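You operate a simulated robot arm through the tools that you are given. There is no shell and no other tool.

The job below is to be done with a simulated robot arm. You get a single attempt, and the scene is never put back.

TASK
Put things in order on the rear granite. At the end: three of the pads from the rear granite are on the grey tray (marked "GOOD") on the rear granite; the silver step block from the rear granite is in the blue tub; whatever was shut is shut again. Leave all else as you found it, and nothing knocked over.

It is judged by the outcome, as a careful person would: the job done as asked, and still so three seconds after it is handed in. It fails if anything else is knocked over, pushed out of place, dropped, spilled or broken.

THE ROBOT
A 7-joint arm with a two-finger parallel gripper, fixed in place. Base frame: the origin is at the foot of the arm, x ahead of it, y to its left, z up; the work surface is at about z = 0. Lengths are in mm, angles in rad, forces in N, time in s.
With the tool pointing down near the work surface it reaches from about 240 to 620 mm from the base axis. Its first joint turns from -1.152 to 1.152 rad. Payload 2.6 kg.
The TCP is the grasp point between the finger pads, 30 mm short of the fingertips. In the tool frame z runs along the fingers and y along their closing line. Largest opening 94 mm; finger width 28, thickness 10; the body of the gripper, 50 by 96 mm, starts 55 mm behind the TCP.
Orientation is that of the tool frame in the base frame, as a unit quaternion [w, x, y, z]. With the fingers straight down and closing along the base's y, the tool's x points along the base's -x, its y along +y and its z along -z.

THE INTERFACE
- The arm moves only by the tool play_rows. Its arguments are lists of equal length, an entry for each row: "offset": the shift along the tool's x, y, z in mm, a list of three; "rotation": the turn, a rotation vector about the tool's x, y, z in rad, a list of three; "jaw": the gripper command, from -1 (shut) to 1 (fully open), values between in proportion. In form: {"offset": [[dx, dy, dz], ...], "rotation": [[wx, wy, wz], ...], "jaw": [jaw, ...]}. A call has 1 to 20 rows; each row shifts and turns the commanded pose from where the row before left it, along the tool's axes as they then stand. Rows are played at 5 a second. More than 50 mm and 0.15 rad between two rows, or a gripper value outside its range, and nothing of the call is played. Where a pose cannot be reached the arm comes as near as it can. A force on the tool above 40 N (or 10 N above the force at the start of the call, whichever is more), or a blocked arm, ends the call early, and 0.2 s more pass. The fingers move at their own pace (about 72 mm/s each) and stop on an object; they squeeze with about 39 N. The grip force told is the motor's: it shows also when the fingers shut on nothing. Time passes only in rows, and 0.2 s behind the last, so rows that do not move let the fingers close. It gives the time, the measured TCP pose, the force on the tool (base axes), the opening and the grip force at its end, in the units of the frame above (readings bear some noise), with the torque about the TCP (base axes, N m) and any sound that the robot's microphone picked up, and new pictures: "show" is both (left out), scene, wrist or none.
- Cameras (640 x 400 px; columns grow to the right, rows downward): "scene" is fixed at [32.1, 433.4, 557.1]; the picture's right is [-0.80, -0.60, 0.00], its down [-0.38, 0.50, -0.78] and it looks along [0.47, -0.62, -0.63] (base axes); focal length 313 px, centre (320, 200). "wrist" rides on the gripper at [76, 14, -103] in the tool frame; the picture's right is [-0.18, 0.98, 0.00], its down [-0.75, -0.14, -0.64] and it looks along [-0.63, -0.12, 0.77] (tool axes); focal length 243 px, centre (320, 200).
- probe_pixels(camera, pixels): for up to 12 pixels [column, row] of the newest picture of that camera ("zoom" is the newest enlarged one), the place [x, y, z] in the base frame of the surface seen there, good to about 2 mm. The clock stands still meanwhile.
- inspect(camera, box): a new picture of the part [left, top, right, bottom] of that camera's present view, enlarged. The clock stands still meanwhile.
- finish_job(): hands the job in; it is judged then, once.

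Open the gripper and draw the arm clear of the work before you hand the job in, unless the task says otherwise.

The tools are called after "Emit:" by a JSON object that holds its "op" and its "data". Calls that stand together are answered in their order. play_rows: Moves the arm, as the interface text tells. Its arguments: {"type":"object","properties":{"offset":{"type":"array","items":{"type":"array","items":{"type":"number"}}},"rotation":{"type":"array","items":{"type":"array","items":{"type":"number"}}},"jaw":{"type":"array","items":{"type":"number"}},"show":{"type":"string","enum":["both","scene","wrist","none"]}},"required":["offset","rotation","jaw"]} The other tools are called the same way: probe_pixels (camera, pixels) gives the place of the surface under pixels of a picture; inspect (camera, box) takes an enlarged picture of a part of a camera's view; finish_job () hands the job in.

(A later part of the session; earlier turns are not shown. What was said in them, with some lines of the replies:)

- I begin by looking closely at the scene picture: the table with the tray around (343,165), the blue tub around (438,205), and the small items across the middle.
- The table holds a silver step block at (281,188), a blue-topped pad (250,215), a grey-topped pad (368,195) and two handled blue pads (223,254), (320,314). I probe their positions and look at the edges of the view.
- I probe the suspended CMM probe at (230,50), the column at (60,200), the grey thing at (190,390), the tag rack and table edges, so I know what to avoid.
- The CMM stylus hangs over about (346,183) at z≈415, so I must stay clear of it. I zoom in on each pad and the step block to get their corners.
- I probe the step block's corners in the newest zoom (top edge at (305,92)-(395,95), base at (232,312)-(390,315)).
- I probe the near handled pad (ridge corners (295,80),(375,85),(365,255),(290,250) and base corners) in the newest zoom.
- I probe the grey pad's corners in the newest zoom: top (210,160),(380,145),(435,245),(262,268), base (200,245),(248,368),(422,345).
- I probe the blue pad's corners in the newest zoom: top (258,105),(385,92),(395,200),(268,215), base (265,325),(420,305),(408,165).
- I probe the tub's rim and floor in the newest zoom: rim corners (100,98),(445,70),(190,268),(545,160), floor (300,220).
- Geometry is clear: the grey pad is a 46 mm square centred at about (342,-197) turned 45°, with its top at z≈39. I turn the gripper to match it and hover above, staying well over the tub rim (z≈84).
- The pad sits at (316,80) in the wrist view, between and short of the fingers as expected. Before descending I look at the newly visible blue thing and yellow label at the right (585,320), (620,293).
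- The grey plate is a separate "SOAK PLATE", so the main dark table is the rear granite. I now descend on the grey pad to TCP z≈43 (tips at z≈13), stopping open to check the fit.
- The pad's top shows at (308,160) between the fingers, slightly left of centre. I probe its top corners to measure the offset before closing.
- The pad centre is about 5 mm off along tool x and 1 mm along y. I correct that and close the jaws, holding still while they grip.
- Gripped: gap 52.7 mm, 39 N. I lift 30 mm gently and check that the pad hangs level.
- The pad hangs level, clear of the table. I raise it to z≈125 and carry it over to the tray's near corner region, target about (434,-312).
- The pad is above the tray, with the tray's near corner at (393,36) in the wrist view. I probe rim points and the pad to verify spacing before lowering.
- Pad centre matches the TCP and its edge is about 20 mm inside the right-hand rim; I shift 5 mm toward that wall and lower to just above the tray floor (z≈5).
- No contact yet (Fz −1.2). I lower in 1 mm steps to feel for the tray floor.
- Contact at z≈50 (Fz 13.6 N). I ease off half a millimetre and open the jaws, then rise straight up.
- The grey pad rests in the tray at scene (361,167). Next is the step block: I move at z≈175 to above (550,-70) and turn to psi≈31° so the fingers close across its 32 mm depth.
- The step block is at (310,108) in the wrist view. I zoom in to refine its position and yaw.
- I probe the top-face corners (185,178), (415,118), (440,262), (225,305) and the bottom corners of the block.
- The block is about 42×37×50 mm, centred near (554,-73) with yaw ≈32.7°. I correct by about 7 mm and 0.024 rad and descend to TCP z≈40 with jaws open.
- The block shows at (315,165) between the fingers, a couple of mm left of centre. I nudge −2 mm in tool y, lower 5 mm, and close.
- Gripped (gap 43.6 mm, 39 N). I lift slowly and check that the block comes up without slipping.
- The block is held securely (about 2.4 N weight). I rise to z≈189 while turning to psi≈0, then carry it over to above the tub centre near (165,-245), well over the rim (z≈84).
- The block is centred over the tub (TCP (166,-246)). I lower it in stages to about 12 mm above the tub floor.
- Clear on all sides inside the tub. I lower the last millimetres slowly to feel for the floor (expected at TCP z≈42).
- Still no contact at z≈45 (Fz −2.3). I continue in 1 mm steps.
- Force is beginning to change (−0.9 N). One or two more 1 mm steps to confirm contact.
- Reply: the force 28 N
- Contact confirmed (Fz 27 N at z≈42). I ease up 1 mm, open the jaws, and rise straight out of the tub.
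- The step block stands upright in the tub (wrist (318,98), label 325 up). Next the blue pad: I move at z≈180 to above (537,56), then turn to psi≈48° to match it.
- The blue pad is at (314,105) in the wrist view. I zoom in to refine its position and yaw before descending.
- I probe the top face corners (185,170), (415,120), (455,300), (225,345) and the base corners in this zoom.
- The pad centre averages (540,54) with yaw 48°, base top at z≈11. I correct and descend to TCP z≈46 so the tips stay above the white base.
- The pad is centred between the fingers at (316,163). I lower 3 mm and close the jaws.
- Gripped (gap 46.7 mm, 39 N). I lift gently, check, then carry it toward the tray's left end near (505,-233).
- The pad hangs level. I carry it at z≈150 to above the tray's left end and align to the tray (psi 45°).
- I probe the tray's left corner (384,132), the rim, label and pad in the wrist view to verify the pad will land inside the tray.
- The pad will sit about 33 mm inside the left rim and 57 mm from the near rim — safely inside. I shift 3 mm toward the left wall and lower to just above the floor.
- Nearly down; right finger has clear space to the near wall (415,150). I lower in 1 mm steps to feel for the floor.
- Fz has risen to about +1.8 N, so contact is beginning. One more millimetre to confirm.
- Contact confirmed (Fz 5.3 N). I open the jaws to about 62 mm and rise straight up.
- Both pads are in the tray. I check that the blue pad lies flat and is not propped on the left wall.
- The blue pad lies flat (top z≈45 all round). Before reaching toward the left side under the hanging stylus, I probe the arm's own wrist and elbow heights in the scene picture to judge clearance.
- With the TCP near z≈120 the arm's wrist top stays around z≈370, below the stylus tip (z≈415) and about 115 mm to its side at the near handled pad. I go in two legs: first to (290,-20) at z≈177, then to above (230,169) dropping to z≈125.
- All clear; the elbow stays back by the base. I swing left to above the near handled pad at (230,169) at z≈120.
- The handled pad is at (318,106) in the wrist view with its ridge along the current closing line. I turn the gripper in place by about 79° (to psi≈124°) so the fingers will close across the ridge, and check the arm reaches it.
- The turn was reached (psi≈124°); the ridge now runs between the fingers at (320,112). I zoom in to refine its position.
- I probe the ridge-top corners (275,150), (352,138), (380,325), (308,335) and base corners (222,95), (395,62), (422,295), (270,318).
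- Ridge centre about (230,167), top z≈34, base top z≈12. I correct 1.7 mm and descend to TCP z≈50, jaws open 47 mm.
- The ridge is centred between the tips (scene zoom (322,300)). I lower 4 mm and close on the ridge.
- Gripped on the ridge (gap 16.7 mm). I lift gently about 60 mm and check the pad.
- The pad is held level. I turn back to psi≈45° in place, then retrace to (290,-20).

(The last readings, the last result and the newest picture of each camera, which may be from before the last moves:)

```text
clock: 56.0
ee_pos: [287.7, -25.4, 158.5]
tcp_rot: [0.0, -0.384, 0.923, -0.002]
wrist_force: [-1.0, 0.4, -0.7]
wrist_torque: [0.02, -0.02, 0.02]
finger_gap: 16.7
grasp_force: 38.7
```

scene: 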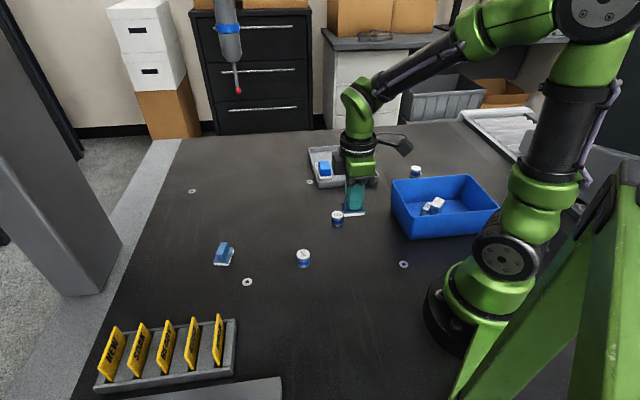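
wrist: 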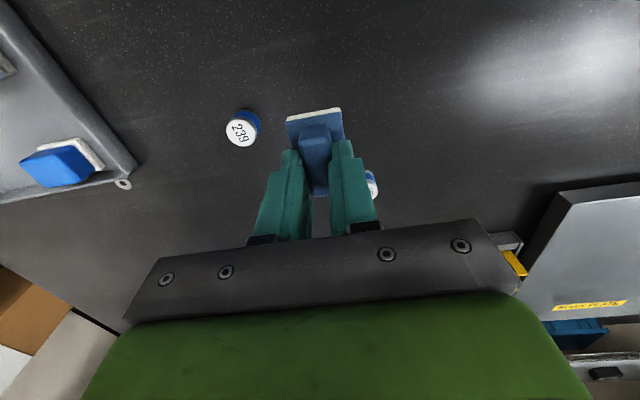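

I carry the pad at z≈158 toward the gap between the other two pads in the tray, near (474,-266).

Emit:
{"op": "play_rows", "data": {"offset": [[5.6, -43.1, 0], [5.6, -43.1, 0], [5.6, -43.1, 0], [5.6, -43.1, 0], [5.6, -43.1, 0], [5.6, -43.1, 0], [5.6, -43.1, 0], [0, 0, 0]], "rotation": [[0, 0, 0], [0, 0, 0], [0, 0, 0], [0, 0, 0], [0, 0, 0], [0, 0, 0], [0, 0, 0], [0, 0, 0]], "jaw": [-1, -1, -1, -1, -1, -1, -1, -1]}}

```text
clock: 57.8
ee_pos: [479.0, -266.2, 159.3]
tcp_rot: [0.0, -0.384, 0.923, -0.001]
wrist_force: [-0.1, -0.2, -0.1]
wrist_torque: [0.03, -0.01, 0.01]
finger_gap: 16.6
grasp_force: 39.3
```

scene: 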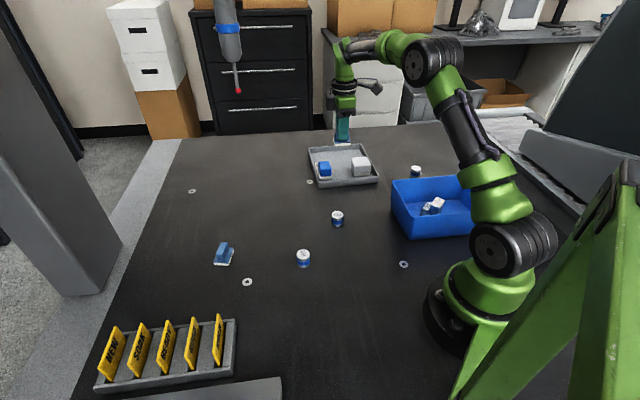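
wrist: 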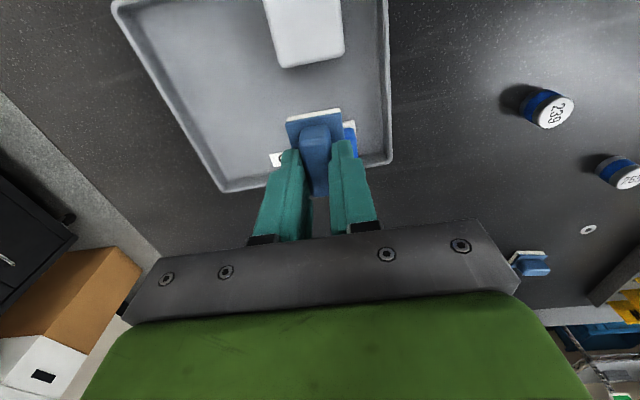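

I probe the grey pad's near edge (280,66)-(344,54), the visible blue pad at (350,135), and the held pad's base corners to fix the gap position.

Emit:
{"op": "probe_pixels", "data": {"camera": "wrist", "pixels": [[280, 64], [343, 52], [288, 122], [341, 112], [343, 138], [351, 130], [352, 150], [300, 148], [387, 155], [386, 60], [305, 130], [276, 156]]}}

Emit:
{"op": "inspect", "data": {"camera": "wrist", "box": [240, 30, 400, 200]}}

```text
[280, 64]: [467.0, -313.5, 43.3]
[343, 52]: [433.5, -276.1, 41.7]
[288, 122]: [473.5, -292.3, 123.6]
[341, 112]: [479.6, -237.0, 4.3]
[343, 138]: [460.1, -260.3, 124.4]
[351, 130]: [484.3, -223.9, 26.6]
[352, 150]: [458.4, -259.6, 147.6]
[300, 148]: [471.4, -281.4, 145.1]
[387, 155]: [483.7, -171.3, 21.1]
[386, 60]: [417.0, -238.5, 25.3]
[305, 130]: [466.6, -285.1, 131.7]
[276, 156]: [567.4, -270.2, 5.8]
```

```text
2.35 times, centred on (320, 115) of wrist
```

zoom: 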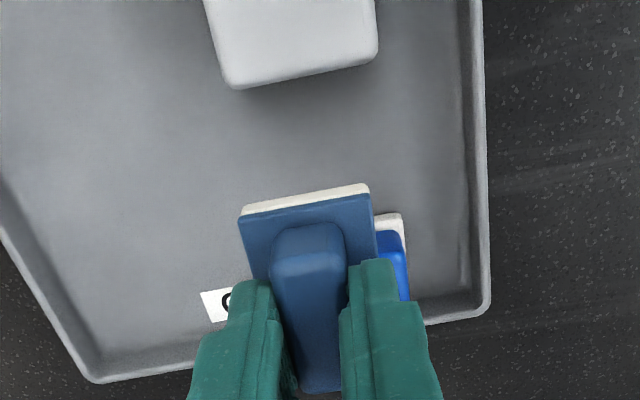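

The gap between the two pads runs from s≈65 to 134 along the tray; the held pad spans 81–126, so I shift 4 mm toward the grey pad and lower to just above the floor.

Emit:
{"op": "play_rows", "data": {"offset": [[4, 0, 25], [0, 0, 30], [0, 0, 22], [0, 0, 14], [0, 0, 8], [0, 0, 3], [0, 0, 0]], "rotation": [[0, 0, 0], [0, 0, 0], [0, 0, 0], [0, 0, 0], [0, 0, 0], [0, 0, 0], [0, 0, 0]], "jaw": [-1, -1, -1, -1, -1, -1, -1]}}

Emit:
{"op": "inspect", "data": {"camera": "scene", "box": [290, 110, 400, 200]}}

```text
clock: 59.4
ee_pos: [472.3, -267.9, 57.3]
tcp_rot: [0.0, -0.384, 0.923, -0.001]
wrist_force: [-0.8, 0.9, 0.0]
wrist_torque: [0.01, 0.0, 0.0]
finger_gap: 16.5
grasp_force: 38.4
```

scene: 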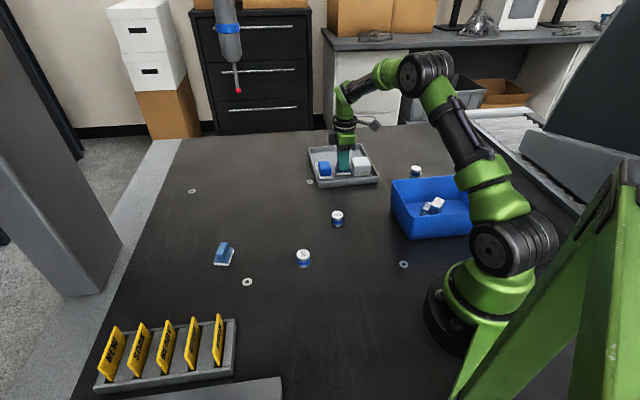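
wrist: 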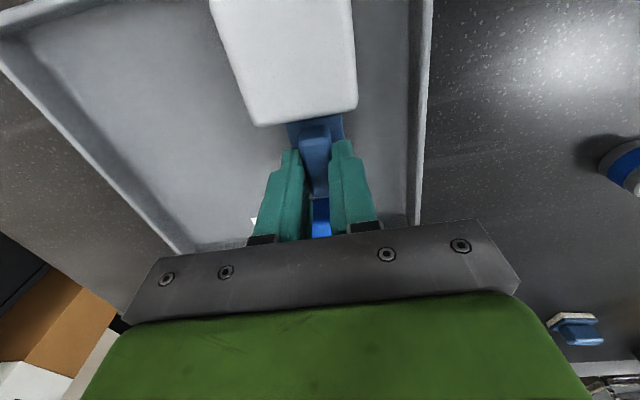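

```text
4.44 times, centred on (345, 155) of scene
```

zoom: 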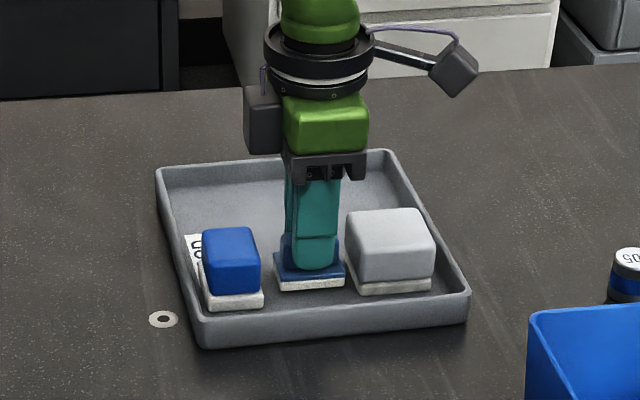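

The pad hangs neatly between the other two with gaps on both sides. I lower the last millimetres in small steps until contact.

Emit:
{"op": "play_rows", "data": {"offset": [[0, 0, 2], [0, 0, 1], [0, 0, 1], [0, 0, 0]], "rotation": [[0, 0, 0], [0, 0, 0], [0, 0, 0], [0, 0, 0]], "jaw": [-1, -1, -1, -1], "show": "none"}}

```text
clock: 60.4
ee_pos: [472.4, -268.2, 52.8]
tcp_rot: [0.0, -0.384, 0.923, -0.001]
wrist_force: [-0.5, 1.1, 1.5]
wrist_torque: [0.03, 0.04, -0.02]
finger_gap: 16.7
grasp_force: 39.2
```

Fz is starting to rise (+1.5 N). One more millimetre.

Emit:
{"op": "play_rows", "data": {"offset": [[0, 0, 0.8], [0, 0, 0]], "rotation": [[0, 0, 0], [0, 0, 0]], "jaw": [-1, -1], "show": "none"}}

```text
clock: 61.0
ee_pos: [471.6, -267.6, 53.1]
tcp_rot: [0.001, -0.384, 0.923, -0.002]
wrist_force: [-0.6, 0.4, 5.5]
wrist_torque: [0.05, 0.08, -0.02]
finger_gap: 16.5
grasp_force: 38.7
```

Contact confirmed (Fz 5.5 N). I open the jaws to about 42 mm and rise straight up clear of the tray.

Emit:
{"op": "play_rows", "data": {"offset": [[0, 0, -0.5], [0, 0, 0], [0, 0, 0], [0, 0, 0], [0, 0, -15], [0, 0, -30], [0, 0, -40], [0, 0, -40], [0, 0, 0]], "rotation": [[0, 0, 0], [0, 0, 0], [0, 0, 0], [0, 0, 0], [0, 0, 0], [0, 0, 0], [0, 0, 0], [0, 0, 0], [0, 0, 0]], "jaw": [-1, -0.4, -0.1, -0.1, -0.1, -0.1, -0.1, -0.1, -0.1]}}

Emit:
{"op": "inspect", "data": {"camera": "scene", "box": [300, 130, 460, 230]}}

```text
clock: 63.0
ee_pos: [476.2, -265.8, 179.0]
tcp_rot: [0.0, -0.384, 0.923, -0.001]
wrist_force: [0.7, 0.0, 1.0]
wrist_torque: [-0.01, -0.02, 0.01]
finger_gap: 42.2
grasp_force: 0.1
```

scene: 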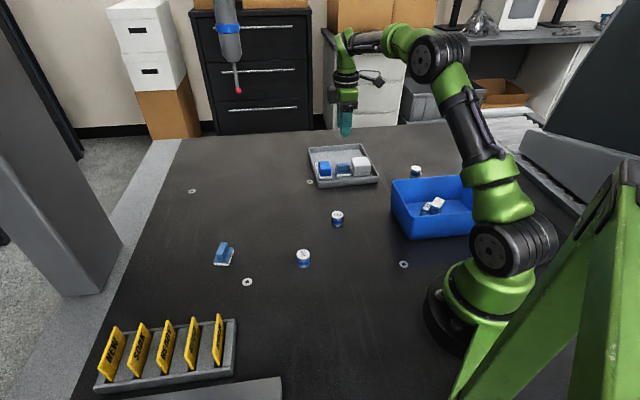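
wrist: 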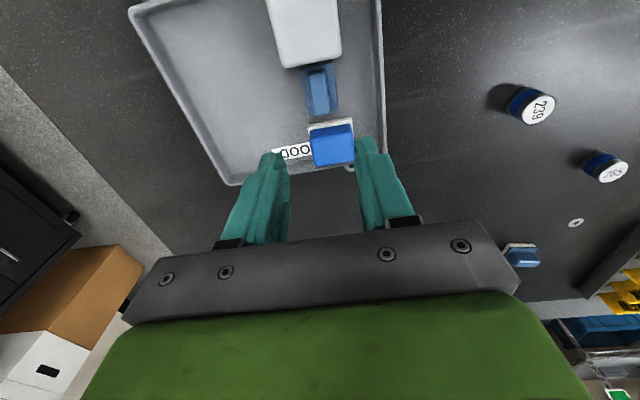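

```text
4.00 times, centred on (380, 180) of scene
```

zoom: 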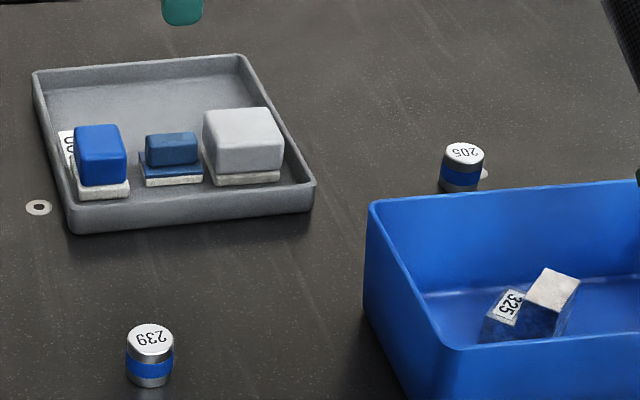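

All three pads sit flat in the tray and the step block is upright in the tub; nothing else has moved. I raise the arm and draw it back clear with the gripper open.

Emit:
{"op": "play_rows", "data": {"offset": [[0, 0, -30], [0, 0, -35], [0, 0, -35], [0, 0, -28], [13, 31.6, 0], [13, 31.6, 0], [13, 31.6, 0], [0, 0, 0], [0, 0, 0], [0, 0, 0]], "rotation": [[0, 0, 0], [0, 0, 0], [0, 0, 0], [0, 0, 0], [0, 0, 0], [0, 0, 0], [0, 0, 0], [0, 0, 0], [0, 0, 0], [0, 0, 0]], "jaw": [0, 0.3, 0.6, 1, 1, 1, 1, 1, 1, 1]}}

Emit:
{"op": "inspect", "data": {"camera": "scene", "box": [170, 130, 490, 340]}}

Emit:
{"op": "probe_pixels", "data": {"camera": "scene", "pixels": [[337, 214], [303, 253], [415, 168], [224, 250], [325, 165], [343, 166], [361, 162], [313, 170], [437, 203]]}}

```text
clock: 65.2
ee_pos: [376.5, -226.4, 305.6]
tcp_rot: [-0.001, -0.384, 0.923, -0.002]
wrist_force: [0.1, 0.6, -0.3]
wrist_torque: [0.02, -0.02, -0.02]
finger_gap: 94.2
grasp_force: 0.0
```

scene: 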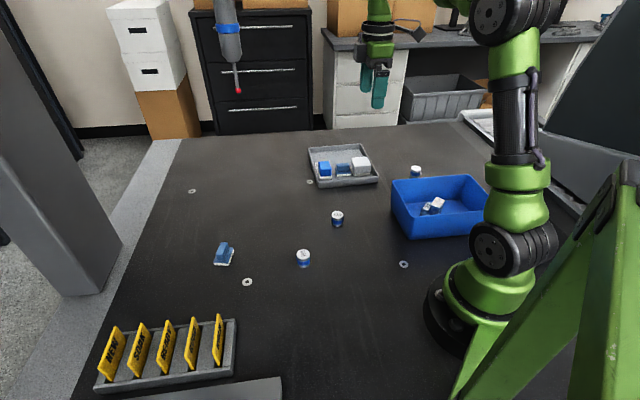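
wrist: 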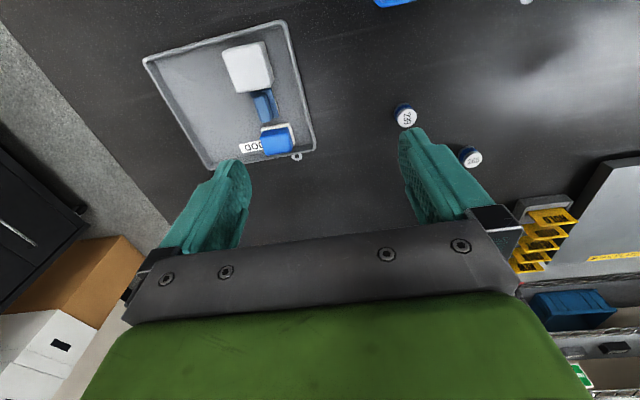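

```text
1.90 times, centred on (330, 235) of scene
```

zoom: 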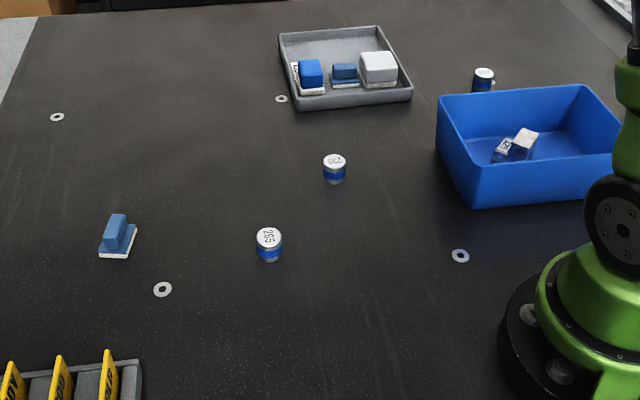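

```text
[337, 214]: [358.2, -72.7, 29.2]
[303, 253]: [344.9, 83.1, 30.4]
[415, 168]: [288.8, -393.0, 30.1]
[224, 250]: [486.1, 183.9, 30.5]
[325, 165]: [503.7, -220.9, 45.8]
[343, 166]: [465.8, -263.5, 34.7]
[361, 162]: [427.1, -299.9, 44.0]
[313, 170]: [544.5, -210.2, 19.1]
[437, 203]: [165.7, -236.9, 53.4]
```

The grey, blue and near handled pads are in the tray at (361,162), (325,165) and (343,166). The step block is in the tub at (437,203), and the gauge pieces, the remaining pad and the tray are where they started. Nothing was opened, and the arm is clear with the gripper open, so I hand the job in.

Emit:
{"op": "finish_job", "data": {}}

```text
The job is handed in.
```

The job is done and handed in. Three pads are on the grey GOOD tray, and the silver step block is standing upright in the blue tub.

- **Pads:** I moved the grey one, the blue one and the handled one nearest the arm. They lie flat in a row inside the tray. The other handled pad is still where it was on the granite. The blue pad covers part of the "GOOD" label on the tray floor.
- **Everything else:** The numbered gauge pieces and the tray read within about 4 mm of their starting positions at the end. The tag rack looked unmoved, and nothing was knocked over.
- **Shut items:** I saw nothing that was shut and opened nothing, so there was nothing to close.

The arm is drawn back above the table with the gripper open and empty.
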